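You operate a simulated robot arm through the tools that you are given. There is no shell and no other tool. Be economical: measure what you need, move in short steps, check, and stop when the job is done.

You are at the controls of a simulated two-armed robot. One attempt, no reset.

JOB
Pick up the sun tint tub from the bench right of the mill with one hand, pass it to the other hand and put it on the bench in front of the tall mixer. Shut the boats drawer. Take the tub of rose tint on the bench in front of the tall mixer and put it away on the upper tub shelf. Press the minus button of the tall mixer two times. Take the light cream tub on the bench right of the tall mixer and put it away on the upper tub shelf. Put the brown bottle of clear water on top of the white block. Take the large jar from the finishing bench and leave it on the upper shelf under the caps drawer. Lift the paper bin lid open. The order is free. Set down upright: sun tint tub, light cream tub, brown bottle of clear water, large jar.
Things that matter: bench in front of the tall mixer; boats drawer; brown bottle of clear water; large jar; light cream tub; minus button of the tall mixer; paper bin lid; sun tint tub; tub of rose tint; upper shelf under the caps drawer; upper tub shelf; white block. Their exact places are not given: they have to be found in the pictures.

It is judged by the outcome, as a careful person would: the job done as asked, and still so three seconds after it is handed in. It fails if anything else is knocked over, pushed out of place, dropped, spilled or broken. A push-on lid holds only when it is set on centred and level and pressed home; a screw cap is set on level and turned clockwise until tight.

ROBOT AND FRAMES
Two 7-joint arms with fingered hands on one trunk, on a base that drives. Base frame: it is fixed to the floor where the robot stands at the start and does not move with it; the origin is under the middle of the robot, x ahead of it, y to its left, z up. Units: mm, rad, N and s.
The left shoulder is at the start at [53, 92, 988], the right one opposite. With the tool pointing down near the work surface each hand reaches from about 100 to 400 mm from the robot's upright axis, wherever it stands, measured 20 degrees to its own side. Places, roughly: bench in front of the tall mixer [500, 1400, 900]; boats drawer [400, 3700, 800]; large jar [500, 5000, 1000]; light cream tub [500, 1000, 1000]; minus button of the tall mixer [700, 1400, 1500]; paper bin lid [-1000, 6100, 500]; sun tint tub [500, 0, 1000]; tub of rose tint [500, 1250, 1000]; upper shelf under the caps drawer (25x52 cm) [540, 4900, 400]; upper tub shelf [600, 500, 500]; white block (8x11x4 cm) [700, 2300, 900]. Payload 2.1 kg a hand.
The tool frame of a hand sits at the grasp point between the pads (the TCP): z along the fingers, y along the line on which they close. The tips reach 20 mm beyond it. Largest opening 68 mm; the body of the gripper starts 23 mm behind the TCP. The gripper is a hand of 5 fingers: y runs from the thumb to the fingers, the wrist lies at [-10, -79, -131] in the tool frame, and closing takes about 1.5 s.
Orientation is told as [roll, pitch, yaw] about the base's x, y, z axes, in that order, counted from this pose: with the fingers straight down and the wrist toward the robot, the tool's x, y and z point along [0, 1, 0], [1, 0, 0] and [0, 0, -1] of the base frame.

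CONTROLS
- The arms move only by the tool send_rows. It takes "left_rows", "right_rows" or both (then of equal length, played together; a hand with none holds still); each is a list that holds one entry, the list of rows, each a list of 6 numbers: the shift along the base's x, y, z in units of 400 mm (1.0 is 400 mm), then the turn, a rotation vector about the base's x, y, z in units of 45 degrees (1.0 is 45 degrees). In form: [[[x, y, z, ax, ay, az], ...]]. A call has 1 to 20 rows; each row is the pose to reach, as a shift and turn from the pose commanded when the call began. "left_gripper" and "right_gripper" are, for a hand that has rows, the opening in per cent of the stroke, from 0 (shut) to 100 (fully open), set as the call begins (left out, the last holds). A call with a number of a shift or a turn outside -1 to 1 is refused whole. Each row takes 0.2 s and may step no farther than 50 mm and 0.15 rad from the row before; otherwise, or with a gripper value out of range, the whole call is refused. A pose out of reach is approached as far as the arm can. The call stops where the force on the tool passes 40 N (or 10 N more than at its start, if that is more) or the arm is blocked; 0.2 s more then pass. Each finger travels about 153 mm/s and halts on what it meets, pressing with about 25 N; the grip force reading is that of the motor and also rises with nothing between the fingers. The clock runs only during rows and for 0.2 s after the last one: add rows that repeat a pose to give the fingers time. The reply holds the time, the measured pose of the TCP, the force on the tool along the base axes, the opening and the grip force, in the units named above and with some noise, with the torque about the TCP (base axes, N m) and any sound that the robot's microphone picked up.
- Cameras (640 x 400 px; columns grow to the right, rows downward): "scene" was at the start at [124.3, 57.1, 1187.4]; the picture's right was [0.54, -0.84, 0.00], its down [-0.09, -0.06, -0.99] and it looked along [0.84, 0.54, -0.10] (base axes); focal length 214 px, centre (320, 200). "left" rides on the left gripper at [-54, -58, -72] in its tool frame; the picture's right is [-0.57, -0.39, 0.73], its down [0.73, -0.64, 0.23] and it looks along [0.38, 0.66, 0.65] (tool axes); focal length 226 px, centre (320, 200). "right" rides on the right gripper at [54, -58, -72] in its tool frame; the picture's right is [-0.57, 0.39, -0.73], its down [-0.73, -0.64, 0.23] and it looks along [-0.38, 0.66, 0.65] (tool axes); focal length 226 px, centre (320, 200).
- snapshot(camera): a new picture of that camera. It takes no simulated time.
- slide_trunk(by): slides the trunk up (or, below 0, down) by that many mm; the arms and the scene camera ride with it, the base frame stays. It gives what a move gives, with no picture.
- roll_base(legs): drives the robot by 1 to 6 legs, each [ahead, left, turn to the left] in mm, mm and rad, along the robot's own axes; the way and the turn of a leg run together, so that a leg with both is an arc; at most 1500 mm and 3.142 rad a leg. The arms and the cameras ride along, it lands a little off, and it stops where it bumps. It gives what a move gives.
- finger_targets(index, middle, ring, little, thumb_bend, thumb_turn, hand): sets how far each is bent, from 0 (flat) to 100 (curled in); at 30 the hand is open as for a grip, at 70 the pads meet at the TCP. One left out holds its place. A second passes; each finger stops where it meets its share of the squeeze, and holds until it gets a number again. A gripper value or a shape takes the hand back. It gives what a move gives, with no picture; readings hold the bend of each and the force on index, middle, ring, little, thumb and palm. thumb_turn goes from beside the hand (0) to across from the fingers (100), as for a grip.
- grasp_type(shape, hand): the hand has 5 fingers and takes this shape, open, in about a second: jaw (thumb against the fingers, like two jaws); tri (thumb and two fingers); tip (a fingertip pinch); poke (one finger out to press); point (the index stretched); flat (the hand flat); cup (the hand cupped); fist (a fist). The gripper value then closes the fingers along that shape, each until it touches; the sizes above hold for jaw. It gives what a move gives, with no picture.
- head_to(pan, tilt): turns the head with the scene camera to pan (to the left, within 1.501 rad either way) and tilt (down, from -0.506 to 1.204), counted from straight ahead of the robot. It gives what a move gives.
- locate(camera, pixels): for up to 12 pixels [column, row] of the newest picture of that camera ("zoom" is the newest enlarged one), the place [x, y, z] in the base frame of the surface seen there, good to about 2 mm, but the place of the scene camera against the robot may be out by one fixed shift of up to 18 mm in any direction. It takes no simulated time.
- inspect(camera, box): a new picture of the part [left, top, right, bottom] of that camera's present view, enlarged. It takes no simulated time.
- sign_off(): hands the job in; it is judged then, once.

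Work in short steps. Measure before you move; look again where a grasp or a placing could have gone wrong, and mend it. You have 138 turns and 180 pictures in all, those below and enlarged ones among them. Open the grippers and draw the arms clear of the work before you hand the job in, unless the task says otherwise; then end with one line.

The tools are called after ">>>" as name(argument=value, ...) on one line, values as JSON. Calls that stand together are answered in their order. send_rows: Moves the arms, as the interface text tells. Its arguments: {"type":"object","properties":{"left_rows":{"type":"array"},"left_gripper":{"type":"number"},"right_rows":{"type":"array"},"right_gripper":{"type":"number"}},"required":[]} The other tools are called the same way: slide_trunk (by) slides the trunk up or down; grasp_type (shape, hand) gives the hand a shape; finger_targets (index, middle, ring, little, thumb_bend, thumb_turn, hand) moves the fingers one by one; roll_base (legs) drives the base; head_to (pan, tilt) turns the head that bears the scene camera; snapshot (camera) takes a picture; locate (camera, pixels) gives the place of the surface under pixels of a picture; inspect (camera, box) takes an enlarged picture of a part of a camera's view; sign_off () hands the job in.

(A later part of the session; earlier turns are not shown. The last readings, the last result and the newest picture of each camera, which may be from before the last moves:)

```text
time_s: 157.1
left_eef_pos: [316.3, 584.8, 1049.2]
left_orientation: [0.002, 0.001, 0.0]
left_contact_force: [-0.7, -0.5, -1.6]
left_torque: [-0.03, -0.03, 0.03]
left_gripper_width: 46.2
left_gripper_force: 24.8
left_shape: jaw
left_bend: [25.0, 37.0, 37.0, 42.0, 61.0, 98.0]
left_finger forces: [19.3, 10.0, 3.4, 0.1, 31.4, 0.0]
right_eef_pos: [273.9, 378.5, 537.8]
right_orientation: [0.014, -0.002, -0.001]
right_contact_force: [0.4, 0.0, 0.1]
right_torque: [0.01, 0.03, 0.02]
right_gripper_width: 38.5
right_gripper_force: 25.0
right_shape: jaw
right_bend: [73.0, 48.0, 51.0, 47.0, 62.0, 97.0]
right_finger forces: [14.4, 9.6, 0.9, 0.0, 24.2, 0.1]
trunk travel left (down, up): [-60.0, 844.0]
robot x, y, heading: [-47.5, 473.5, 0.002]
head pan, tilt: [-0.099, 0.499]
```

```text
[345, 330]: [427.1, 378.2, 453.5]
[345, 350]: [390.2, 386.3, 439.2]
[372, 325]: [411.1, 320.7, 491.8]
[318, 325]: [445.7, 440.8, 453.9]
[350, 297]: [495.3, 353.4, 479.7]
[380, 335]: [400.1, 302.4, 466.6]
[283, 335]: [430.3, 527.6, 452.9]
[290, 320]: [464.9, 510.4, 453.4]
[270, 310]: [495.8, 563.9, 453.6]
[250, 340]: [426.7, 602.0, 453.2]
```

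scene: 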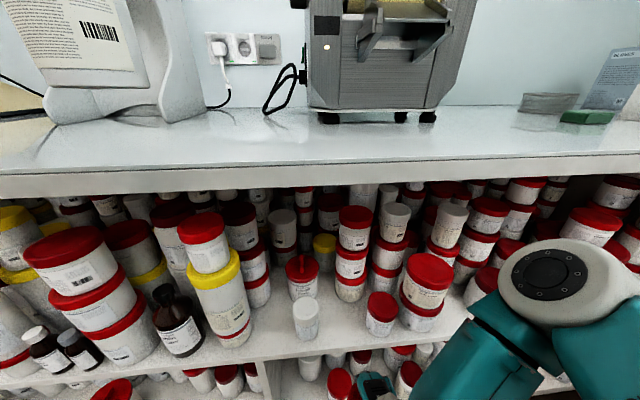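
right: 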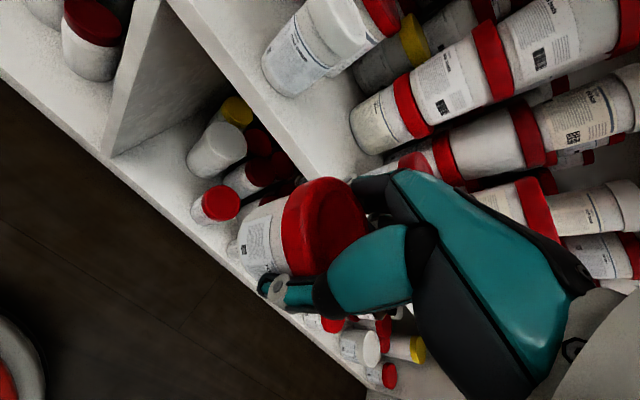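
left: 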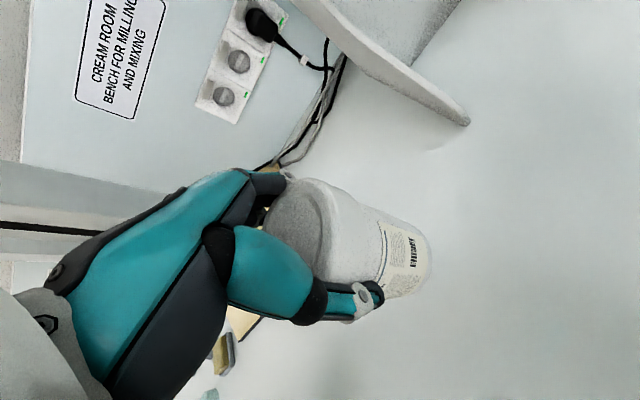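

Gap A in true coordinates: y 325–450, stack front at x≈506, shelf front x≈400. I target the rose at (434, 385): drive forward 160 and left 6.

>>> roll_base(legs=[[158, 6, 0]])

>>> snapshot(camera="right")

>>> snapshot(camera="scene")

```text
time_s: 158.6
left_eef_pos: [475.5, 589.0, 1048.0]
left_orientation: [0.007, 0.001, 0.002]
left_contact_force: [0.5, 0.2, -1.3]
left_torque: [0.02, -0.01, -0.01]
left_gripper_width: 46.3
left_gripper_force: 25.2
left_shape: jaw
left_bend: [25.0, 37.0, 37.0, 42.0, 61.0, 98.0]
left_finger forces: [19.2, 10.0, 3.3, 0.1, 31.3, 0.0]
right_eef_pos: [429.7, 383.3, 533.8]
right_orientation: [0.018, 0.005, 0.0]
right_contact_force: [-0.3, -1.2, -0.2]
right_torque: [-0.01, -0.02, -0.01]
right_gripper_width: 38.6
right_gripper_force: 25.3
right_shape: jaw
right_bend: [73.0, 48.0, 51.0, 47.0, 62.0, 97.0]
right_finger forces: [14.4, 9.7, 1.0, 0.0, 24.1, 0.0]
trunk travel left (down, up): [-60.0, 844.0]
robot x, y, heading: [111.2, 476.4, 0.005]
head pan, tilt: [-0.099, 0.499]
```

```text
98 pictures are left
```

right: 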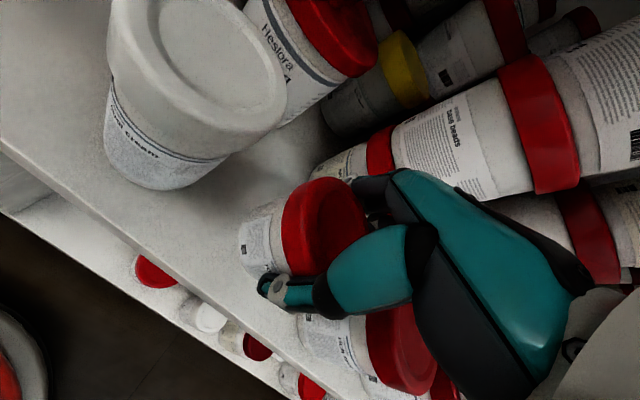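

```text
97 pictures are left
```

scene: 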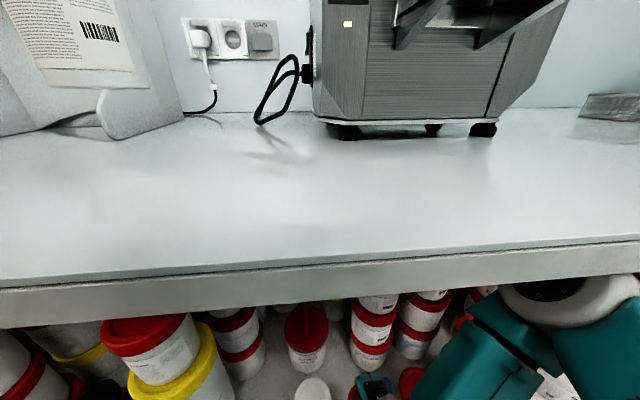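

The rose is over the shelf in gap A with room on both sides. I lower it in steps by about 42 mm watching the force.

>>> send_rows(right_rows=[[[0, 0.005, -0.03, 0, 0, 0], [0, 0.005, -0.06, 0, 0, 0], [0, 0.005, -0.08, 0, 0, 0], [0, 0.005, -0.09, 0, 0, 0], [0, 0.005, -0.097, 0, 0, 0], [0, 0.005, -0.102, 0, 0, 0], [0, 0.005, -0.102, 0, 0, 0]]])

>>> snapshot(camera="right")

```text
time_s: 160.2
left_eef_pos: [474.5, 592.1, 1050.9]
left_orientation: [0.004, 0.0, 0.0]
left_contact_force: [0.1, 0.5, -1.1]
left_torque: [0.02, -0.01, 0.02]
left_gripper_width: 46.4
left_gripper_force: 25.0
left_shape: jaw
left_bend: [25.0, 37.0, 37.0, 42.0, 61.0, 98.0]
left_finger forces: [19.2, 10.1, 3.3, 0.1, 31.2, 0.0]
right_eef_pos: [438.6, 399.8, 506.3]
right_orientation: [0.01, 0.005, -0.002]
right_contact_force: [0.3, 0.2, -0.6]
right_torque: [-0.02, -0.01, 0.01]
right_gripper_width: 38.9
right_gripper_force: 25.0
right_shape: jaw
right_bend: [73.0, 48.0, 51.0, 47.0, 62.0, 97.0]
right_finger forces: [14.3, 9.6, 1.0, 0.1, 24.0, 0.1]
right hand out of reach, approached as far as the arm can: row 1, 2, 3, 4, 5, 6, 7
trunk travel left (down, up): [-60.0, 844.0]
robot x, y, heading: [115.0, 476.6, 0.004]
head pan, tilt: [-0.099, 0.499]
```

```text
96 pictures are left
```

right: 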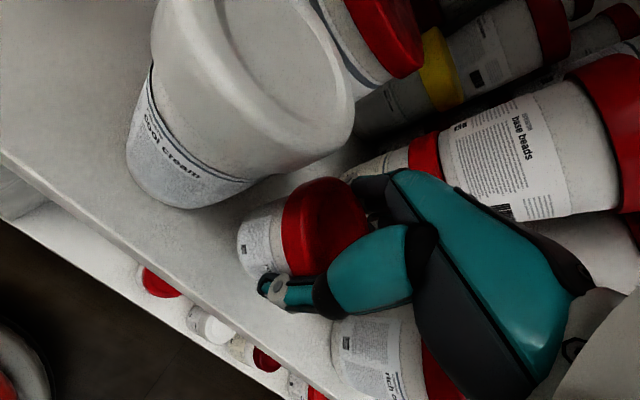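

The arm is at its low limit (z 506, bottom ~15 mm above the shelf). I lower the trunk 13 mm.

>>> slide_trunk(by=-12)

>>> inspect(camera="right", box=[180, 130, 420, 290])

```text
time_s: 160.8
left_eef_pos: [473.9, 591.9, 1038.2]
left_orientation: [0.004, -0.001, 0.002]
left_contact_force: [0.0, -0.2, -1.8]
left_torque: [0.0, 0.01, -0.02]
left_gripper_width: 46.4
left_gripper_force: 24.8
left_shape: jaw
left_bend: [25.0, 37.0, 37.0, 42.0, 61.0, 98.0]
left_finger forces: [19.2, 10.1, 3.2, 0.0, 31.3, 0.0]
right_eef_pos: [438.5, 400.0, 495.1]
right_orientation: [0.013, 0.006, -0.002]
right_contact_force: [1.2, 0.4, -0.7]
right_torque: [0.03, -0.01, 0.0]
right_gripper_width: 38.5
right_gripper_force: 24.8
right_shape: jaw
right_bend: [73.0, 48.0, 51.0, 47.0, 62.0, 97.0]
right_finger forces: [14.4, 9.5, 1.0, 0.0, 24.1, 0.0]
trunk travel left (down, up): [-48.0, 856.0]
robot x, y, heading: [112.2, 479.9, 0.003]
head pan, tilt: [-0.099, 0.499]
```

```text
2.50 times, centred on (300, 210) of right
```

zoom: 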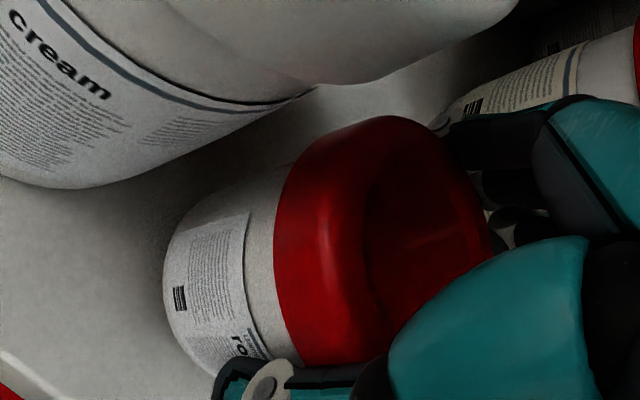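

About 4 mm to go; I lower the trunk 4 more and check for contact.

>>> slide_trunk(by=-4)

>>> slide_trunk(by=-2)

```text
time_s: 161.3
left_eef_pos: [474.2, 591.3, 1033.5]
left_orientation: [0.003, 0.0, 0.002]
left_contact_force: [0.8, 0.4, -2.0]
left_torque: [-0.01, 0.01, -0.01]
left_gripper_width: 46.1
left_gripper_force: 24.7
left_shape: jaw
left_bend: [25.0, 37.0, 37.0, 42.0, 61.0, 98.0]
left_finger forces: [19.1, 10.1, 3.3, 0.1, 31.2, 0.0]
right_eef_pos: [438.5, 400.7, 490.9]
right_orientation: [0.01, 0.005, -0.002]
right_contact_force: [0.3, -0.6, 0.4]
right_torque: [-0.02, -0.02, 0.04]
right_gripper_width: 38.5
right_gripper_force: 24.6
right_shape: jaw
right_bend: [74.0, 48.0, 51.0, 47.0, 62.0, 97.0]
right_finger forces: [14.4, 9.7, 1.1, 0.0, 24.4, 0.1]
trunk travel left (down, up): [-44.0, 860.0]
robot x, y, heading: [113.6, 480.6, 0.005]
head pan, tilt: [-0.099, 0.499]
```

```text
time_s: 161.8
left_eef_pos: [473.8, 592.9, 1031.4]
left_orientation: [0.003, -0.001, 0.001]
left_contact_force: [0.5, -0.1, -0.7]
left_torque: [-0.02, -0.04, -0.01]
left_gripper_width: 46.1
left_gripper_force: 25.6
left_shape: jaw
left_bend: [25.0, 37.0, 37.0, 42.0, 61.0, 98.0]
left_finger forces: [19.0, 10.1, 3.2, 0.1, 31.2, 0.0]
right_eef_pos: [438.4, 401.4, 489.3]
right_orientation: [0.012, 0.006, -0.001]
right_contact_force: [-1.1, 1.7, 11.5]
right_torque: [-0.1, -0.12, 0.03]
right_gripper_width: 38.5
right_gripper_force: 24.7
right_shape: jaw
right_bend: [74.0, 48.0, 52.0, 47.0, 62.0, 97.0]
right_finger forces: [14.8, 9.6, 1.1, 0.1, 25.4, 0.0]
trunk travel left (down, up): [-42.0, 862.0]
robot x, y, heading: [112.9, 475.8, -0.001]
head pan, tilt: [-0.099, 0.499]
```

The rose stands on the shelf (11.5 N). I open the hand, raise the trunk 60 and look.

>>> grasp_type(hand="right", shape="jaw")

>>> slide_trunk(by=60)

>>> snapshot(camera="right")

```text
time_s: 162.7
left_eef_pos: [475.4, 590.6, 1032.1]
left_orientation: [0.004, 0.0, 0.002]
left_contact_force: [0.2, 0.2, -1.8]
left_torque: [0.0, -0.01, 0.01]
left_gripper_width: 46.1
left_gripper_force: 24.9
left_shape: jaw
left_bend: [25.0, 37.0, 37.0, 42.0, 61.0, 98.0]
left_finger forces: [19.2, 10.1, 3.2, 0.1, 31.3, 0.1]
right_eef_pos: [439.4, 401.1, 488.6]
right_orientation: [0.011, 0.005, -0.001]
right_contact_force: [0.7, 0.3, 2.7]
right_torque: [0.01, 0.01, -0.01]
right_gripper_width: 67.9
right_gripper_force: 0.1
right_shape: jaw
right_bend: [29.0, 30.0, 30.0, 30.0, 30.0, 98.0]
right_finger forces: [2.0, 0.0, 0.0, 0.1, 1.1, 0.0]
trunk travel left (down, up): [-42.0, 862.0]
robot x, y, heading: [114.2, 474.8, 0.001]
head pan, tilt: [-0.099, 0.499]
```

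```text
time_s: 163.7
left_eef_pos: [481.4, 601.0, 1085.2]
left_orientation: [-0.004, 0.01, 0.006]
left_contact_force: [0.8, -0.1, -1.9]
left_torque: [0.02, 0.0, 0.0]
left_gripper_width: 46.3
left_gripper_force: 25.4
left_shape: jaw
left_bend: [25.0, 37.0, 37.0, 42.0, 61.0, 98.0]
left_finger forces: [19.2, 10.1, 3.3, 0.0, 31.3, 0.0]
right_eef_pos: [436.2, 407.3, 539.8]
right_orientation: [0.003, 0.027, 0.005]
right_contact_force: [-0.5, 0.7, 0.1]
right_torque: [-0.01, 0.0, -0.01]
right_gripper_width: 67.8
right_gripper_force: 0.1
right_shape: jaw
right_bend: [30.0, 30.0, 30.0, 30.0, 30.0, 98.0]
right_finger forces: [0.0, 0.0, 0.0, 0.0, 0.0, 0.0]
trunk travel left (down, up): [-102.0, 802.0]
robot x, y, heading: [108.2, 481.1, 0.004]
head pan, tilt: [-0.099, 0.499]
```

```text
94 pictures are left
```

right: 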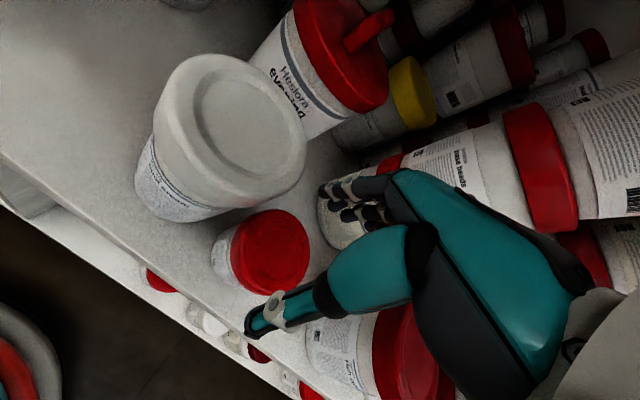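

Rose is placed upright. I drive back out, easing slightly right to stay clear of the white tub.

>>> roll_base(legs=[[-15, -15, 0], [-340, 0, 0]])

>>> head_to(pan=0.0, tilt=0.4)

>>> snapshot(camera="scene")

>>> snapshot(camera="left")

```text
time_s: 165.5
left_eef_pos: [278.5, 577.2, 1111.0]
left_orientation: [0.004, -0.044, 0.211]
left_contact_force: [1.0, 0.1, -1.0]
left_torque: [0.03, 0.01, 0.01]
left_gripper_width: 46.0
left_gripper_force: 24.9
left_shape: jaw
left_bend: [25.0, 38.0, 38.0, 42.0, 61.0, 97.0]
left_finger forces: [18.4, 10.0, 3.6, 0.0, 30.9, 0.1]
right_eef_pos: [298.8, 387.7, 557.0]
right_orientation: [0.016, -0.022, 0.207]
right_contact_force: [-0.3, 0.6, -0.6]
right_torque: [-0.02, -0.02, -0.05]
right_gripper_width: 68.0
right_gripper_force: 0.1
right_shape: jaw
right_bend: [30.0, 30.0, 30.0, 30.0, 30.0, 98.0]
right_finger forces: [0.1, 0.0, 0.0, 0.0, 0.0, 0.0]
trunk travel left (down, up): [-102.0, 802.0]
robot x, y, heading: [-21.5, 393.7, 0.214]
head pan, tilt: [-0.099, 0.499]
stopped in leg 2: the robot was blocked; the commanded pose is now the measured one
```

```text
time_s: 166.1
left_eef_pos: [279.7, 578.0, 1110.3]
left_orientation: [0.004, -0.041, 0.212]
left_contact_force: [-0.4, 0.0, -2.0]
left_torque: [-0.01, 0.03, 0.0]
left_gripper_width: 46.0
left_gripper_force: 25.1
left_shape: jaw
left_bend: [25.0, 38.0, 38.0, 42.0, 61.0, 97.0]
left_finger forces: [18.5, 10.0, 3.7, 0.0, 30.9, 0.0]
right_eef_pos: [297.6, 388.1, 557.4]
right_orientation: [0.019, -0.024, 0.207]
right_contact_force: [0.4, 0.0, -0.5]
right_torque: [0.0, 0.01, -0.03]
right_gripper_width: 68.1
right_gripper_force: 0.0
right_shape: jaw
right_bend: [30.0, 30.0, 30.0, 30.0, 30.0, 98.0]
right_finger forces: [0.1, 0.1, 0.0, 0.0, 0.0, 0.1]
trunk travel left (down, up): [-102.0, 802.0]
robot x, y, heading: [-28.1, 395.0, 0.211]
head pan, tilt: [0.0, 0.4]
```

```text
93 pictures are left
```

scene: 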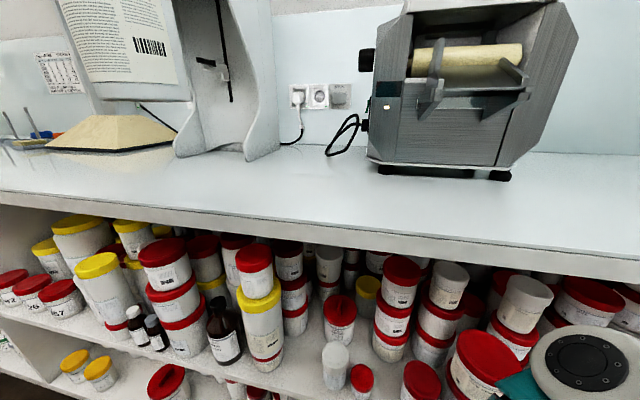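

```text
92 pictures are left
```

left: 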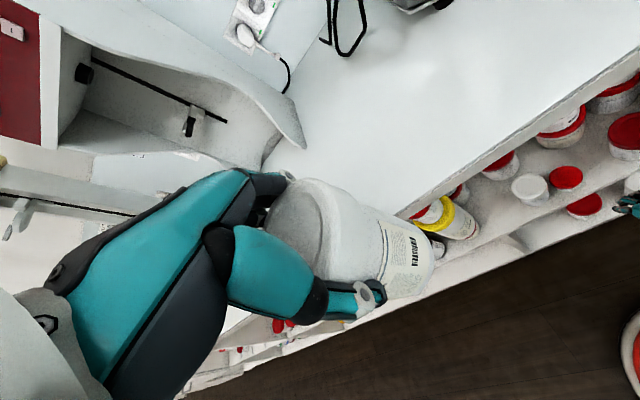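

The base turned by 0.21 while backing: the right arm must have caught on something. I inspect the shelf by the right elbow (590,355).

>>> inspect(camera="scene", box=[320, 250, 640, 400])

>>> locate(camera="scene", pixels=[[585, 355], [540, 385], [620, 320], [480, 360], [525, 300], [600, 300], [420, 375], [360, 375], [335, 355], [630, 350], [520, 330]])

>>> snapshot(camera="right")

```text
2.00 times, centred on (480, 325) of scene
```

zoom: 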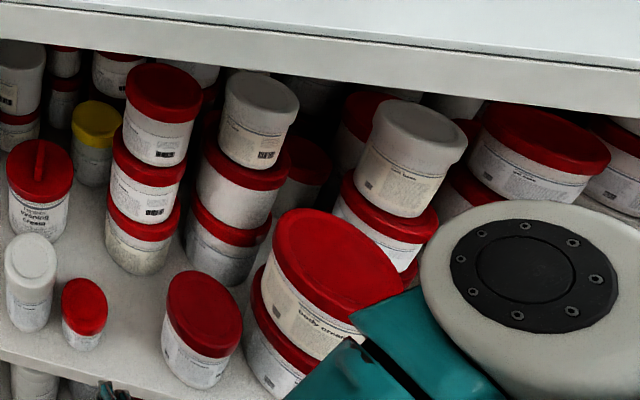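

```text
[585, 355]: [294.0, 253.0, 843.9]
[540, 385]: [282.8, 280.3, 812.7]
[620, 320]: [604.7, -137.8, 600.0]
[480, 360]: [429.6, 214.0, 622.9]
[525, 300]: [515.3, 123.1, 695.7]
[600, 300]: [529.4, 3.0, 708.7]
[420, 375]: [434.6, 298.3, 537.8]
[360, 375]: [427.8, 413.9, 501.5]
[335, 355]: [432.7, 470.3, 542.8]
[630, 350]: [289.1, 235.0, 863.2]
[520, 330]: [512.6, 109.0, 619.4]
```

```text
90 pictures are left
```

right: 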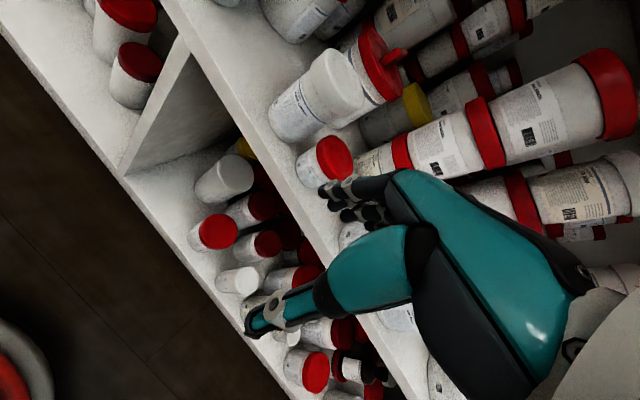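

Everything still stands: the right elbow (z 844) had caught under the bench edge when I raised the trunk. I back clear, straighten the heading, lower the trunk, and park the right hand close in.

>>> roll_base(legs=[[-260, 0, 0], [0, 0, -0.211]])

>>> send_rows(right_rows=[[[-0.05, -0.05, 0.1, 0, 0, 0], [-0.1, -0.1, 0.2, 0, 0, 0], [-0.15, -0.12, 0.3, 0, 0, 0], [-0.2, -0.14, 0.4, 0, 0, 0], [-0.25, -0.16, 0.45, 0, 0, 0], [-0.25, -0.16, 0.45, 0, 0, 0]]])

>>> snapshot(camera="scene")

```text
time_s: 168.8
left_eef_pos: [56.1, 453.0, 1110.2]
left_orientation: [0.003, -0.041, -0.003]
left_contact_force: [0.1, 0.1, -0.8]
left_torque: [0.01, -0.03, 0.02]
left_gripper_width: 45.9
left_gripper_force: 25.3
left_shape: jaw
left_bend: [25.0, 38.0, 38.0, 42.0, 61.0, 97.0]
left_finger forces: [18.3, 10.0, 3.6, 0.0, 30.6, 0.1]
right_eef_pos: [32.5, 263.8, 557.3]
right_orientation: [0.018, -0.023, -0.006]
right_contact_force: [0.1, 0.4, 0.8]
right_torque: [-0.01, 0.0, 0.02]
right_gripper_width: 68.1
right_gripper_force: 0.0
right_shape: jaw
right_bend: [30.0, 30.0, 30.0, 30.0, 30.0, 98.0]
right_finger forces: [0.0, 0.0, 0.1, 0.0, 0.0, 0.0]
trunk travel left (down, up): [-102.0, 802.0]
robot x, y, heading: [-278.9, 337.7, -0.002]
head pan, tilt: [0.0, 0.4]
```

```text
time_s: 170.2
left_eef_pos: [56.1, 452.6, 1109.6]
left_orientation: [0.003, -0.044, -0.003]
left_contact_force: [0.3, -0.5, -1.2]
left_torque: [-0.01, 0.02, 0.04]
left_gripper_width: 46.1
left_gripper_force: 24.8
left_shape: jaw
left_bend: [25.0, 38.0, 38.0, 42.0, 61.0, 97.0]
left_finger forces: [18.2, 9.9, 3.5, 0.0, 30.7, 0.0]
right_eef_pos: [55.0, 205.7, 729.3]
right_orientation: [0.018, -0.02, -0.007]
right_contact_force: [-0.4, -0.3, -1.2]
right_torque: [-0.04, 0.0, 0.04]
right_gripper_width: 68.1
right_gripper_force: 0.1
right_shape: jaw
right_bend: [30.0, 30.0, 30.0, 30.0, 30.0, 98.0]
right_finger forces: [0.1, 0.0, 0.0, 0.0, 0.0, 0.1]
right hand out of reach, approached as far as the arm can: row 2, 3, 4, 5, 6
trunk travel left (down, up): [-102.0, 802.0]
robot x, y, heading: [-280.0, 338.1, -0.0]
head pan, tilt: [0.0, 0.4]
```

```text
89 pictures are left
```

scene: 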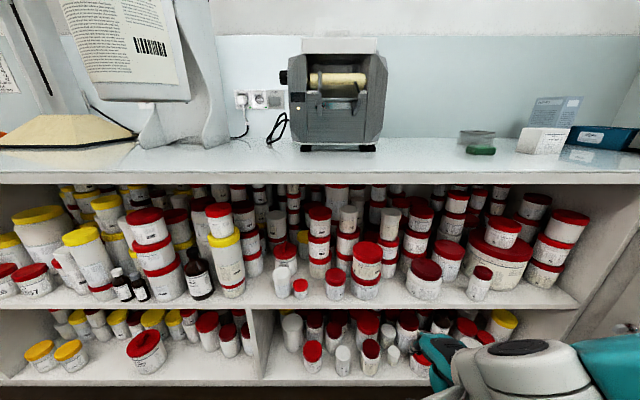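

All tubs are in order, the rose at (300,288). The right arm is in the awkward branch now, so I move left to y≈430 and swing the right hand out to the side and back home, as worked for the left.

>>> roll_base(legs=[[0, 90, 0]])

>>> send_rows(right_rows=[[[-0.02, -0.1, 0.05, 0, 0, 0], [-0.05, -0.2, 0.1, 0, 0, 0], [-0.08, -0.3, 0.16, 0, 0, 0], [-0.12, -0.4, 0.22, 0, 0, 0], [-0.16, -0.5, 0.28, 0, 0, 0], [-0.2, -0.6, 0.34, 0, 0, 0], [-0.23, -0.7, 0.4, 0, 0, 0], [-0.25, -0.8, 0.43, 0, 0, 0], [-0.26, -0.88, 0.43, 0, 0, 0], [-0.26, -0.88, 0.43, 0, 0, 0]]])

>>> send_rows(right_rows=[[[0.01, 0.1, 0.04, 0, 0, 0], [0.02, 0.2, 0.08, 0, 0, 0], [0.04, 0.3, 0.12, 0, 0, 0], [0.06, 0.4, 0.16, 0, 0, 0], [0.07, 0.5, 0.2, 0, 0, 0], [0.07, 0.54, 0.22, 0, 0, 0]]])

```text
time_s: 171.3
left_eef_pos: [56.4, 541.3, 1109.1]
left_orientation: [0.003, -0.04, -0.004]
left_contact_force: [0.0, 0.6, -0.9]
left_torque: [0.01, 0.01, 0.01]
left_gripper_width: 46.1
left_gripper_force: 24.8
left_shape: jaw
left_bend: [25.0, 38.0, 38.0, 42.0, 61.0, 97.0]
left_finger forces: [18.2, 9.9, 3.5, 0.0, 30.7, 0.0]
right_eef_pos: [54.5, 297.3, 727.7]
right_orientation: [0.018, -0.021, -0.01]
right_contact_force: [-1.1, 0.2, -0.2]
right_torque: [0.01, 0.04, -0.01]
right_gripper_width: 68.1
right_gripper_force: 0.1
right_shape: jaw
right_bend: [30.0, 30.0, 30.0, 30.0, 30.0, 98.0]
right_finger forces: [0.0, 0.0, 0.0, 0.0, 0.0, 0.0]
trunk travel left (down, up): [-102.0, 802.0]
robot x, y, heading: [-282.1, 426.3, 0.004]
head pan, tilt: [0.0, 0.4]
```

```text
time_s: 173.5
left_eef_pos: [55.9, 542.3, 1109.8]
left_orientation: [0.003, -0.044, -0.005]
left_contact_force: [-0.3, -0.5, -0.5]
left_torque: [0.0, 0.0, 0.02]
left_gripper_width: 46.0
left_gripper_force: 25.2
left_shape: jaw
left_bend: [25.0, 38.0, 38.0, 42.0, 61.0, 97.0]
left_finger forces: [18.1, 9.9, 3.6, 0.0, 30.6, 0.0]
right_eef_pos: [-33.1, 65.4, 893.9]
right_orientation: [0.017, -0.006, -0.014]
right_contact_force: [0.3, 0.1, 0.7]
right_torque: [0.0, -0.04, -0.01]
right_gripper_width: 68.0
right_gripper_force: 0.0
right_shape: jaw
right_bend: [30.0, 30.0, 30.0, 30.0, 30.0, 98.0]
right_finger forces: [0.0, 0.0, 0.1, 0.1, 0.1, 0.0]
right hand out of reach, approached as far as the arm can: row 1, 6, 7, 8, 9, 10
trunk travel left (down, up): [-102.0, 802.0]
robot x, y, heading: [-280.8, 428.3, -0.001]
head pan, tilt: [0.0, 0.4]
```

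```text
time_s: 174.9
left_eef_pos: [56.2, 542.3, 1110.2]
left_orientation: [0.004, -0.043, -0.005]
left_contact_force: [-0.3, 0.1, -1.4]
left_torque: [-0.03, 0.01, 0.05]
left_gripper_width: 46.3
left_gripper_force: 25.0
left_shape: jaw
left_bend: [25.0, 38.0, 38.0, 42.0, 61.0, 97.0]
left_finger forces: [18.1, 9.9, 3.6, 0.1, 30.5, 0.0]
right_eef_pos: [-9.9, 284.0, 985.9]
right_orientation: [0.019, -0.02, -0.01]
right_contact_force: [-0.6, 0.2, 0.1]
right_torque: [0.04, 0.02, -0.03]
right_gripper_width: 67.8
right_gripper_force: 0.1
right_shape: jaw
right_bend: [30.0, 30.0, 30.0, 30.0, 30.0, 98.0]
right_finger forces: [0.0, 0.0, 0.0, 0.0, 0.0, 0.0]
trunk travel left (down, up): [-102.0, 802.0]
robot x, y, heading: [-286.2, 426.4, -0.005]
head pan, tilt: [0.0, 0.4]
```

Right arm is back to normal. I lower the trunk 80, raise the right hand over bench height, and take the left hand with the cream down to shelf height in the open.

>>> slide_trunk(by=-82)

>>> send_rows(left_rows=[[[0, 0, -0.1, 0, 0.02, 0], [0, 0, -0.2, 0, 0.055, 0], [0, 0, -0.3, 0, 0.055, 0], [0, 0, -0.4, 0, 0.055, 0], [0, 0, -0.5, 0, 0.055, 0], [0, 0, -0.6, 0, 0.055, 0], [0, 0, -0.6, 0, 0.055, 0]]], right_rows=[[[0, -0.02, 0.06, 0, 0, 0], [0, -0.04, 0.12, 0, 0, 0], [0, -0.06, 0.18, 0, 0, 0], [0, -0.06, 0.22, 0, 0, 0], [0, -0.06, 0.26, 0, 0, 0], [0, -0.06, 0.26, 0, 0, 0], [0, -0.06, 0.26, 0, 0, 0]]])

>>> send_rows(left_rows=[[[0, 0, -0.1, 0, 0, 0], [0, 0, -0.2, 0, 0, 0], [0, 0, -0.3, 0, 0, 0], [0, 0, -0.4, 0, 0, 0], [0, 0, -0.5, 0, 0, 0], [0, 0, -0.55, 0, 0, 0], [0, 0, -0.55, 0, 0, 0]]])

>>> snapshot(camera="left")

>>> snapshot(camera="scene")

```text
time_s: 176.1
left_eef_pos: [83.5, 542.1, 1010.3]
left_orientation: [0.001, 0.014, -0.004]
left_contact_force: [0.4, 0.3, -0.8]
left_torque: [-0.03, -0.02, 0.01]
left_gripper_width: 46.3
left_gripper_force: 24.7
left_shape: jaw
left_bend: [25.0, 38.0, 38.0, 42.0, 61.0, 97.0]
left_finger forces: [18.0, 9.9, 3.6, 0.1, 30.4, 0.0]
right_eef_pos: [-8.9, 283.6, 904.2]
right_orientation: [0.017, -0.022, -0.011]
right_contact_force: [0.1, -0.4, 0.3]
right_torque: [0.02, 0.01, -0.02]
right_gripper_width: 68.0
right_gripper_force: 0.1
right_shape: jaw
right_bend: [30.0, 30.0, 30.0, 30.0, 30.0, 98.0]
right_finger forces: [0.0, 0.0, 0.0, 0.1, 0.0, 0.0]
trunk travel left (down, up): [-20.0, 884.0]
robot x, y, heading: [-281.2, 429.0, -0.003]
head pan, tilt: [0.0, 0.4]
```

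```text
time_s: 177.7
left_eef_pos: [84.2, 543.2, 771.9]
left_orientation: [0.002, 0.059, -0.002]
left_contact_force: [0.1, 0.0, -1.6]
left_torque: [0.0, 0.01, -0.03]
left_gripper_width: 46.2
left_gripper_force: 25.4
left_shape: jaw
left_bend: [26.0, 38.0, 38.0, 42.0, 61.0, 97.0]
left_finger forces: [17.4, 9.6, 3.4, 0.1, 29.1, 0.1]
right_eef_pos: [27.1, 270.2, 962.5]
right_orientation: [0.019, -0.022, -0.007]
right_contact_force: [-0.3, -0.3, 0.0]
right_torque: [-0.04, 0.01, -0.01]
right_gripper_width: 67.9
right_gripper_force: 0.1
right_shape: jaw
right_bend: [30.0, 30.0, 30.0, 30.0, 30.0, 98.0]
right_finger forces: [0.0, 0.2, 0.0, 0.0, 0.0, 0.0]
right hand out of reach, approached as far as the arm can: row 2, 3, 4, 5, 6, 7
trunk travel left (down, up): [-20.0, 884.0]
robot x, y, heading: [-283.3, 430.4, -0.0]
head pan, tilt: [0.0, 0.4]
```

```text
time_s: 179.3
left_eef_pos: [83.2, 543.2, 550.6]
left_orientation: [0.001, 0.059, -0.006]
left_contact_force: [0.1, 0.4, -0.7]
left_torque: [0.02, -0.04, -0.03]
left_gripper_width: 45.6
left_gripper_force: 25.1
left_shape: jaw
left_bend: [26.0, 38.0, 38.0, 42.0, 61.0, 97.0]
left_finger forces: [16.5, 9.4, 3.5, 0.1, 28.1, 0.0]
right_eef_pos: [27.4, 270.1, 960.7]
right_orientation: [0.017, -0.023, -0.008]
right_contact_force: [-0.2, 1.0, -0.6]
right_torque: [0.01, 0.04, 0.01]
right_gripper_width: 68.2
right_gripper_force: 0.1
right_shape: jaw
right_bend: [30.0, 30.0, 30.0, 30.0, 30.0, 98.0]
right_finger forces: [0.0, 0.0, 0.0, 0.0, 0.0, 0.0]
trunk travel left (down, up): [-20.0, 884.0]
robot x, y, heading: [-282.2, 429.2, -0.002]
head pan, tilt: [0.0, 0.4]
```

```text
88 pictures are left
```

left: 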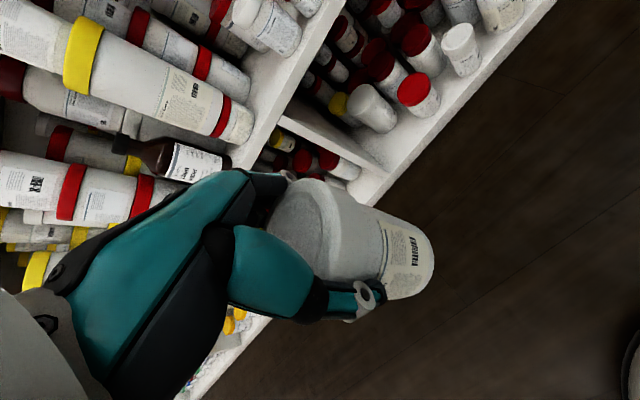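

```text
87 pictures are left
```

scene: 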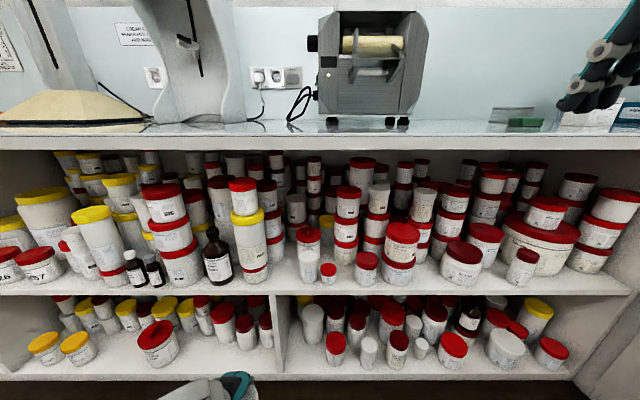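

I level the left hand's pitch, then check the cream tub's uprightness in the left picture.

>>> send_rows(left_rows=[[[0, 0, 0, 0, -0.04, 0], [0, 0, 0.01, 0, -0.075, 0], [0, 0, 0.01, 0, -0.075, 0]]])

>>> inspect(camera="left", box=[240, 150, 460, 330])

>>> locate(camera="zoom", pixels=[[190, 180], [250, 180], [330, 150], [400, 170], [420, 240], [300, 270], [350, 290], [230, 120], [380, 200]])

```text
time_s: 180.1
left_eef_pos: [82.9, 542.5, 554.6]
left_orientation: [0.001, -0.002, -0.005]
left_contact_force: [0.2, 0.5, -1.9]
left_torque: [0.02, -0.01, 0.03]
left_gripper_width: 46.0
left_gripper_force: 25.4
left_shape: jaw
left_bend: [26.0, 38.0, 38.0, 42.0, 61.0, 97.0]
left_finger forces: [16.4, 9.4, 3.4, 0.0, 27.9, 0.0]
right_eef_pos: [26.4, 270.4, 960.9]
right_orientation: [0.017, -0.023, -0.008]
right_contact_force: [0.0, -0.8, -0.5]
right_torque: [-0.01, -0.03, -0.02]
right_gripper_width: 67.9
right_gripper_force: 0.1
right_shape: jaw
right_bend: [30.0, 30.0, 30.0, 30.0, 30.0, 98.0]
right_finger forces: [0.1, 0.0, 0.0, 0.0, 0.0, 0.0]
trunk travel left (down, up): [-20.0, 884.0]
robot x, y, heading: [-285.2, 430.7, -0.005]
head pan, tilt: [0.0, 0.4]
```

```text
2.22 times, centred on (350, 240) of left
```

zoom: 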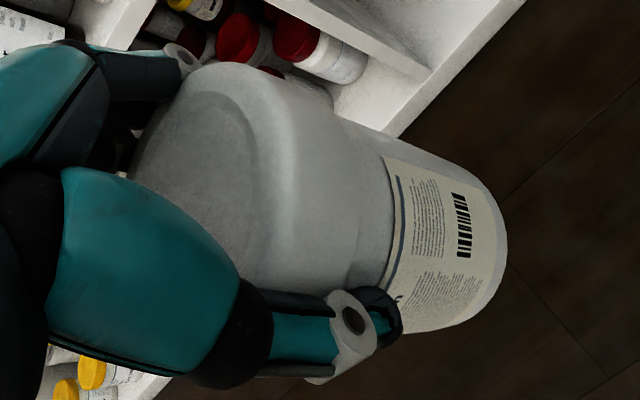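

```text
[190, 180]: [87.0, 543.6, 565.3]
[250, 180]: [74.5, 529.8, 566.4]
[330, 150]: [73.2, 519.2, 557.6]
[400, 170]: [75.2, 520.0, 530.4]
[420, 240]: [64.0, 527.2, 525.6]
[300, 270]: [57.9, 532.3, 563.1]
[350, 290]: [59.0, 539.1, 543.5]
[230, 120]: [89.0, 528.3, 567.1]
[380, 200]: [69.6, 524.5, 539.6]
```

The cream's lid is level (z 565–567), so its bottom is at about z 477, 23 mm above the shelf level. Gap B centre is y≈545; I drive straight in 365 mm.

>>> roll_base(legs=[[250, 3, 0.005]])

>>> snapshot(camera="left")

>>> snapshot(camera="scene")

```text
time_s: 181.9
left_eef_pos: [332.8, 547.0, 555.3]
left_orientation: [0.003, -0.002, -0.001]
left_contact_force: [-0.9, -0.2, -0.5]
left_torque: [-0.03, 0.0, -0.01]
left_gripper_width: 45.8
left_gripper_force: 24.9
left_shape: jaw
left_bend: [26.0, 38.0, 38.0, 42.0, 61.0, 97.0]
left_finger forces: [16.4, 9.4, 3.4, 0.0, 28.0, 0.0]
right_eef_pos: [275.4, 275.4, 961.3]
right_orientation: [0.017, -0.024, -0.003]
right_contact_force: [0.3, 0.8, -0.1]
right_torque: [0.02, -0.01, -0.02]
right_gripper_width: 67.9
right_gripper_force: 0.1
right_shape: jaw
right_bend: [30.0, 30.0, 30.0, 30.0, 30.0, 98.0]
right_finger forces: [0.1, 0.0, 0.0, 0.0, 0.1, 0.0]
trunk travel left (down, up): [-20.0, 884.0]
robot x, y, heading: [-33.2, 431.6, 0.007]
head pan, tilt: [0.0, 0.4]
```

```text
85 pictures are left
```

left: 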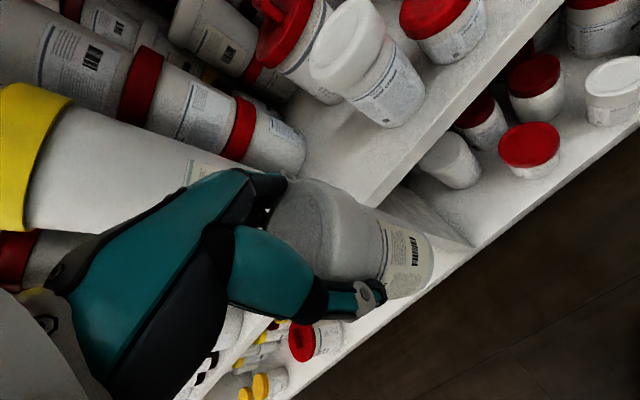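

```text
84 pictures are left
```

scene: 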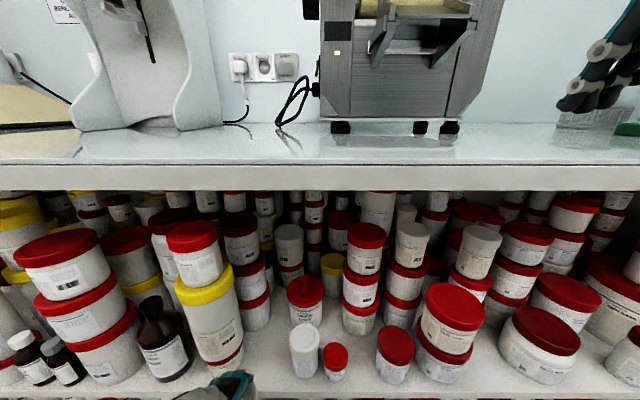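

I measure gap B from the left camera: yellow stack (130,160), red-banded stack base (290,150), white tub (370,110).

>>> locate(camera="left", pixels=[[100, 130], [180, 150], [60, 200], [275, 165], [300, 150], [355, 110], [380, 125], [330, 160], [385, 175], [350, 195], [215, 370]])

>>> locate(camera="scene", pixels=[[243, 355], [240, 330], [292, 360], [270, 370], [305, 385], [262, 330]])

```text
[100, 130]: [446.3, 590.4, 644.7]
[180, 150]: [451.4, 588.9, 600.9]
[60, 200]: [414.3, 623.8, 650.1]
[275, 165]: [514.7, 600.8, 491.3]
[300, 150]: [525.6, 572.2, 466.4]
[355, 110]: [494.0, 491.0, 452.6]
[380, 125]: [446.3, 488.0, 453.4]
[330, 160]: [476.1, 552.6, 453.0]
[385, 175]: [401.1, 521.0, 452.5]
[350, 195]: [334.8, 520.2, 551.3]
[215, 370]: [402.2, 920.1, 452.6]
```

```text
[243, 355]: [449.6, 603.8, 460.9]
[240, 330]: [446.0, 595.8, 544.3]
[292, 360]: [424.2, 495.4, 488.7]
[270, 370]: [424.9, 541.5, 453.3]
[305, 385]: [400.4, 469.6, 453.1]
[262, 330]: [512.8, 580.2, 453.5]
```

Gap B is y 488–588 (true), so the centre is 538. I shift 8 mm right and drive in 107 mm.

>>> roll_base(legs=[[0, -8, -0.005], [107, 0, 0]])

>>> snapshot(camera="left")

```text
time_s: 183.4
left_eef_pos: [439.3, 536.6, 554.5]
left_orientation: [0.001, -0.002, -0.005]
left_contact_force: [0.2, -0.1, -1.0]
left_torque: [-0.03, -0.01, -0.02]
left_gripper_width: 46.2
left_gripper_force: 25.5
left_shape: jaw
left_bend: [26.0, 38.0, 38.0, 42.0, 61.0, 97.0]
left_finger forces: [16.4, 9.4, 3.6, 0.0, 28.0, 0.1]
right_eef_pos: [382.7, 265.2, 962.5]
right_orientation: [0.018, -0.022, -0.008]
right_contact_force: [-0.3, 0.2, -0.4]
right_torque: [0.02, 0.02, -0.02]
right_gripper_width: 67.8
right_gripper_force: 0.0
right_shape: jaw
right_bend: [30.0, 30.0, 30.0, 30.0, 30.0, 98.0]
right_finger forces: [0.0, 0.1, 0.0, 0.1, 0.0, 0.0]
trunk travel left (down, up): [-20.0, 884.0]
robot x, y, heading: [76.6, 424.6, 0.0]
head pan, tilt: [0.0, 0.4]
```

```text
83 pictures are left
```

left: 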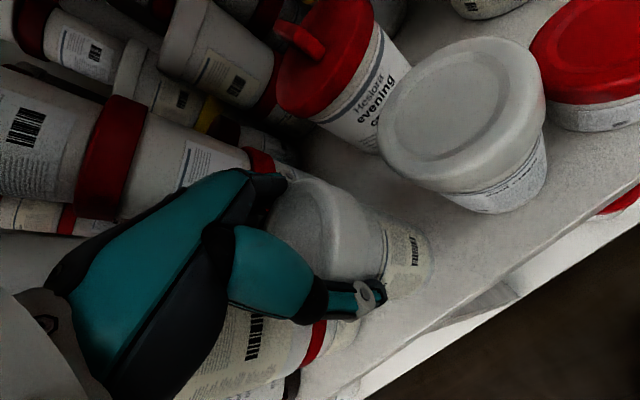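

Clear on both sides. I lower the left hand with the arm in small steps.

>>> send_rows(left_rows=[[[0, 0, -0.02, 0, 0, 0], [0, 0, -0.035, 0, 0, 0], [0, 0, -0.045, 0, 0, 0], [0, 0, -0.05, 0, 0, 0], [0, 0, -0.055, 0, 0, 0], [0, 0, -0.06, 0, 0, 0], [0, 0, -0.06, 0, 0, 0]]])

>>> snapshot(camera="left")

```text
time_s: 185.0
left_eef_pos: [438.0, 537.2, 530.9]
left_orientation: [0.003, -0.002, -0.006]
left_contact_force: [-0.9, 1.2, 2.1]
left_torque: [0.0, -0.06, 0.01]
left_gripper_width: 46.0
left_gripper_force: 24.9
left_shape: jaw
left_bend: [26.0, 38.0, 38.0, 42.0, 61.0, 97.0]
left_finger forces: [16.5, 9.2, 3.5, 0.0, 28.6, 0.1]
right_eef_pos: [383.8, 264.8, 962.4]
right_orientation: [0.017, -0.022, -0.009]
right_contact_force: [0.7, 0.3, 0.6]
right_torque: [0.02, 0.01, 0.0]
right_gripper_width: 68.1
right_gripper_force: 0.1
right_shape: jaw
right_bend: [30.0, 30.0, 30.0, 30.0, 30.0, 98.0]
right_finger forces: [0.0, 0.0, 0.0, 0.0, 0.0, 0.0]
trunk travel left (down, up): [-20.0, 884.0]
robot x, y, heading: [71.4, 425.7, -0.006]
head pan, tilt: [0.0, 0.4]
```

```text
82 pictures are left
```

left: 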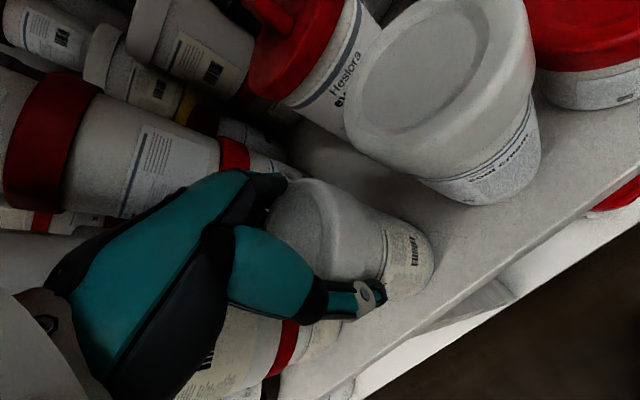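

Just touching (+2 N). I press 1 mm more and open the fingers wide.

>>> send_rows(left_rows=[[[0, 0, -0.004, 0, 0, 0], [0, 0, -0.004, 0, 0, 0]]])

>>> finger_targets(hand="left", index=12, middle=12, ring=12, little=12, thumb_bend=12)

>>> send_rows(left_rows=[[[0, 0, 0.03, 0, 0, 0], [0, 0, 0.07, 0, 0, 0], [0, 0, 0.12, 0, 0, 0], [0, 0, 0.15, 0, 0, 0], [0, 0, 0.15, 0, 0, 0]]])

>>> snapshot(camera="left")

```text
time_s: 185.6
left_eef_pos: [437.7, 536.7, 529.6]
left_orientation: [0.004, -0.004, -0.005]
left_contact_force: [-2.9, -0.3, 17.5]
left_torque: [0.01, -0.21, -0.01]
left_gripper_width: 45.3
left_gripper_force: 24.3
left_shape: jaw
left_bend: [26.0, 38.0, 38.0, 42.0, 61.0, 97.0]
left_finger forces: [17.5, 9.6, 3.8, 0.0, 31.2, 0.0]
right_eef_pos: [381.3, 265.1, 961.4]
right_orientation: [0.017, -0.024, -0.007]
right_contact_force: [0.2, 0.3, 0.0]
right_torque: [0.01, 0.03, -0.04]
right_gripper_width: 68.1
right_gripper_force: 0.0
right_shape: jaw
right_bend: [30.0, 30.0, 30.0, 30.0, 30.0, 98.0]
right_finger forces: [0.0, 0.0, 0.0, 0.0, 0.0, 0.1]
trunk travel left (down, up): [-20.0, 884.0]
robot x, y, heading: [77.7, 425.1, 0.001]
head pan, tilt: [0.0, 0.4]
```

```text
time_s: 186.6
left_eef_pos: [437.9, 536.9, 528.5]
left_orientation: [0.0, -0.002, -0.005]
left_contact_force: [-0.1, -0.1, -0.8]
left_torque: [0.01, 0.03, -0.01]
left_gripper_width: 88.0
left_gripper_force: 0.0
left_shape: fingers
left_bend: [12.0, 12.0, 12.0, 12.0, 12.0, 100.0]
left_finger forces: [0.0, 0.0, 0.0, 0.1, 0.0, 0.1]
right_eef_pos: [383.2, 264.3, 961.6]
right_orientation: [0.017, -0.023, -0.008]
right_contact_force: [1.1, -0.8, -0.6]
right_torque: [-0.01, 0.03, 0.01]
right_gripper_width: 68.1
right_gripper_force: 0.0
right_shape: jaw
right_bend: [30.0, 30.0, 30.0, 30.0, 30.0, 98.0]
right_finger forces: [0.0, 0.1, 0.0, 0.0, 0.0, 0.0]
trunk travel left (down, up): [-20.0, 884.0]
robot x, y, heading: [72.9, 423.8, -0.006]
head pan, tilt: [0.0, 0.4]
```

```text
time_s: 187.8
left_eef_pos: [439.8, 537.3, 589.3]
left_orientation: [0.001, -0.002, -0.005]
left_contact_force: [-0.1, -0.4, 0.3]
left_torque: [-0.03, -0.01, 0.04]
left_gripper_width: 87.9
left_gripper_force: 0.1
left_shape: fingers
left_bend: [12.0, 12.0, 12.0, 12.0, 12.0, 100.0]
left_finger forces: [0.0, 0.0, 0.0, 0.0, 0.0, 0.1]
right_eef_pos: [383.2, 265.2, 961.2]
right_orientation: [0.016, -0.022, -0.01]
right_contact_force: [-0.2, 0.7, 0.4]
right_torque: [0.0, 0.01, 0.02]
right_gripper_width: 68.2
right_gripper_force: 0.1
right_shape: jaw
right_bend: [30.0, 30.0, 30.0, 30.0, 30.0, 98.0]
right_finger forces: [0.0, 0.0, 0.1, 0.0, 0.0, 0.0]
trunk travel left (down, up): [-20.0, 884.0]
robot x, y, heading: [79.4, 422.1, -0.002]
head pan, tilt: [0.0, 0.4]
```

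```text
81 pictures are left
```

left: 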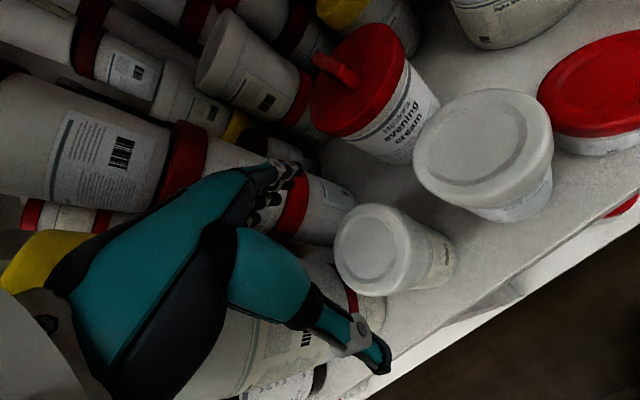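

The cream stands upright. The tips are above its lid; I back straight out.

>>> roll_base(legs=[[-150, 0, 0]])

>>> roll_base(legs=[[-230, 0, 0]])

>>> head_to(pan=0.1, tilt=0.45)

>>> snapshot(camera="scene")

```text
time_s: 189.2
left_eef_pos: [290.4, 539.0, 590.2]
left_orientation: [0.001, -0.003, -0.007]
left_contact_force: [-0.3, 0.3, -0.3]
left_torque: [0.02, 0.02, -0.05]
left_gripper_width: 88.0
left_gripper_force: 0.0
left_shape: fingers
left_bend: [12.0, 12.0, 12.0, 12.0, 12.0, 100.0]
left_finger forces: [0.0, 0.0, 0.0, 0.0, 0.0, 0.0]
right_eef_pos: [234.3, 265.4, 962.0]
right_orientation: [0.018, -0.022, -0.01]
right_contact_force: [-0.4, -0.6, -0.2]
right_torque: [0.02, 0.01, 0.0]
right_gripper_width: 68.0
right_gripper_force: 0.1
right_shape: jaw
right_bend: [30.0, 30.0, 30.0, 30.0, 30.0, 98.0]
right_finger forces: [0.1, 0.1, 0.0, 0.0, 0.1, 0.1]
trunk travel left (down, up): [-20.0, 884.0]
robot x, y, heading: [-76.9, 425.4, -0.002]
head pan, tilt: [0.0, 0.4]
```

```text
time_s: 190.9
left_eef_pos: [60.8, 539.6, 590.6]
left_orientation: [0.003, -0.003, -0.007]
left_contact_force: [-0.8, -0.1, 1.4]
left_torque: [0.0, 0.02, 0.01]
left_gripper_width: 87.7
left_gripper_force: 0.0
left_shape: fingers
left_bend: [12.0, 12.0, 12.0, 12.0, 12.0, 100.0]
left_finger forces: [0.1, 0.0, 0.0, 0.0, 0.0, 0.1]
right_eef_pos: [3.6, 266.0, 961.9]
right_orientation: [0.018, -0.023, -0.009]
right_contact_force: [0.1, -0.3, -0.6]
right_torque: [-0.02, 0.01, -0.02]
right_gripper_width: 68.2
right_gripper_force: 0.1
right_shape: jaw
right_bend: [30.0, 30.0, 30.0, 30.0, 30.0, 98.0]
right_finger forces: [0.1, 0.1, 0.0, 0.0, 0.1, 0.0]
trunk travel left (down, up): [-20.0, 884.0]
robot x, y, heading: [-300.7, 425.5, 0.001]
head pan, tilt: [0.0, 0.4]
```

```text
time_s: 191.6
left_eef_pos: [60.3, 538.8, 589.4]
left_orientation: [0.002, -0.002, -0.003]
left_contact_force: [0.0, -0.2, 0.9]
left_torque: [0.01, -0.01, 0.0]
left_gripper_width: 88.1
left_gripper_force: 0.1
left_shape: fingers
left_bend: [12.0, 12.0, 12.0, 12.0, 12.0, 100.0]
left_finger forces: [0.1, 0.0, 0.0, 0.0, 0.0, 0.1]
right_eef_pos: [1.9, 265.7, 961.6]
right_orientation: [0.018, -0.025, -0.009]
right_contact_force: [-0.4, -0.2, -0.2]
right_torque: [-0.01, 0.0, 0.0]
right_gripper_width: 68.1
right_gripper_force: 0.0
right_shape: jaw
right_bend: [30.0, 30.0, 30.0, 30.0, 30.0, 98.0]
right_finger forces: [0.0, 0.1, 0.0, 0.1, 0.1, 0.1]
trunk travel left (down, up): [-20.0, 884.0]
robot x, y, heading: [-303.3, 423.4, 0.002]
head pan, tilt: [0.099, 0.45]
```

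```text
80 pictures are left
```

scene: 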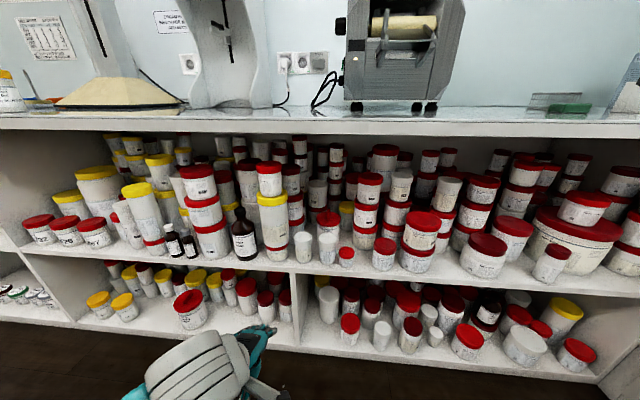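

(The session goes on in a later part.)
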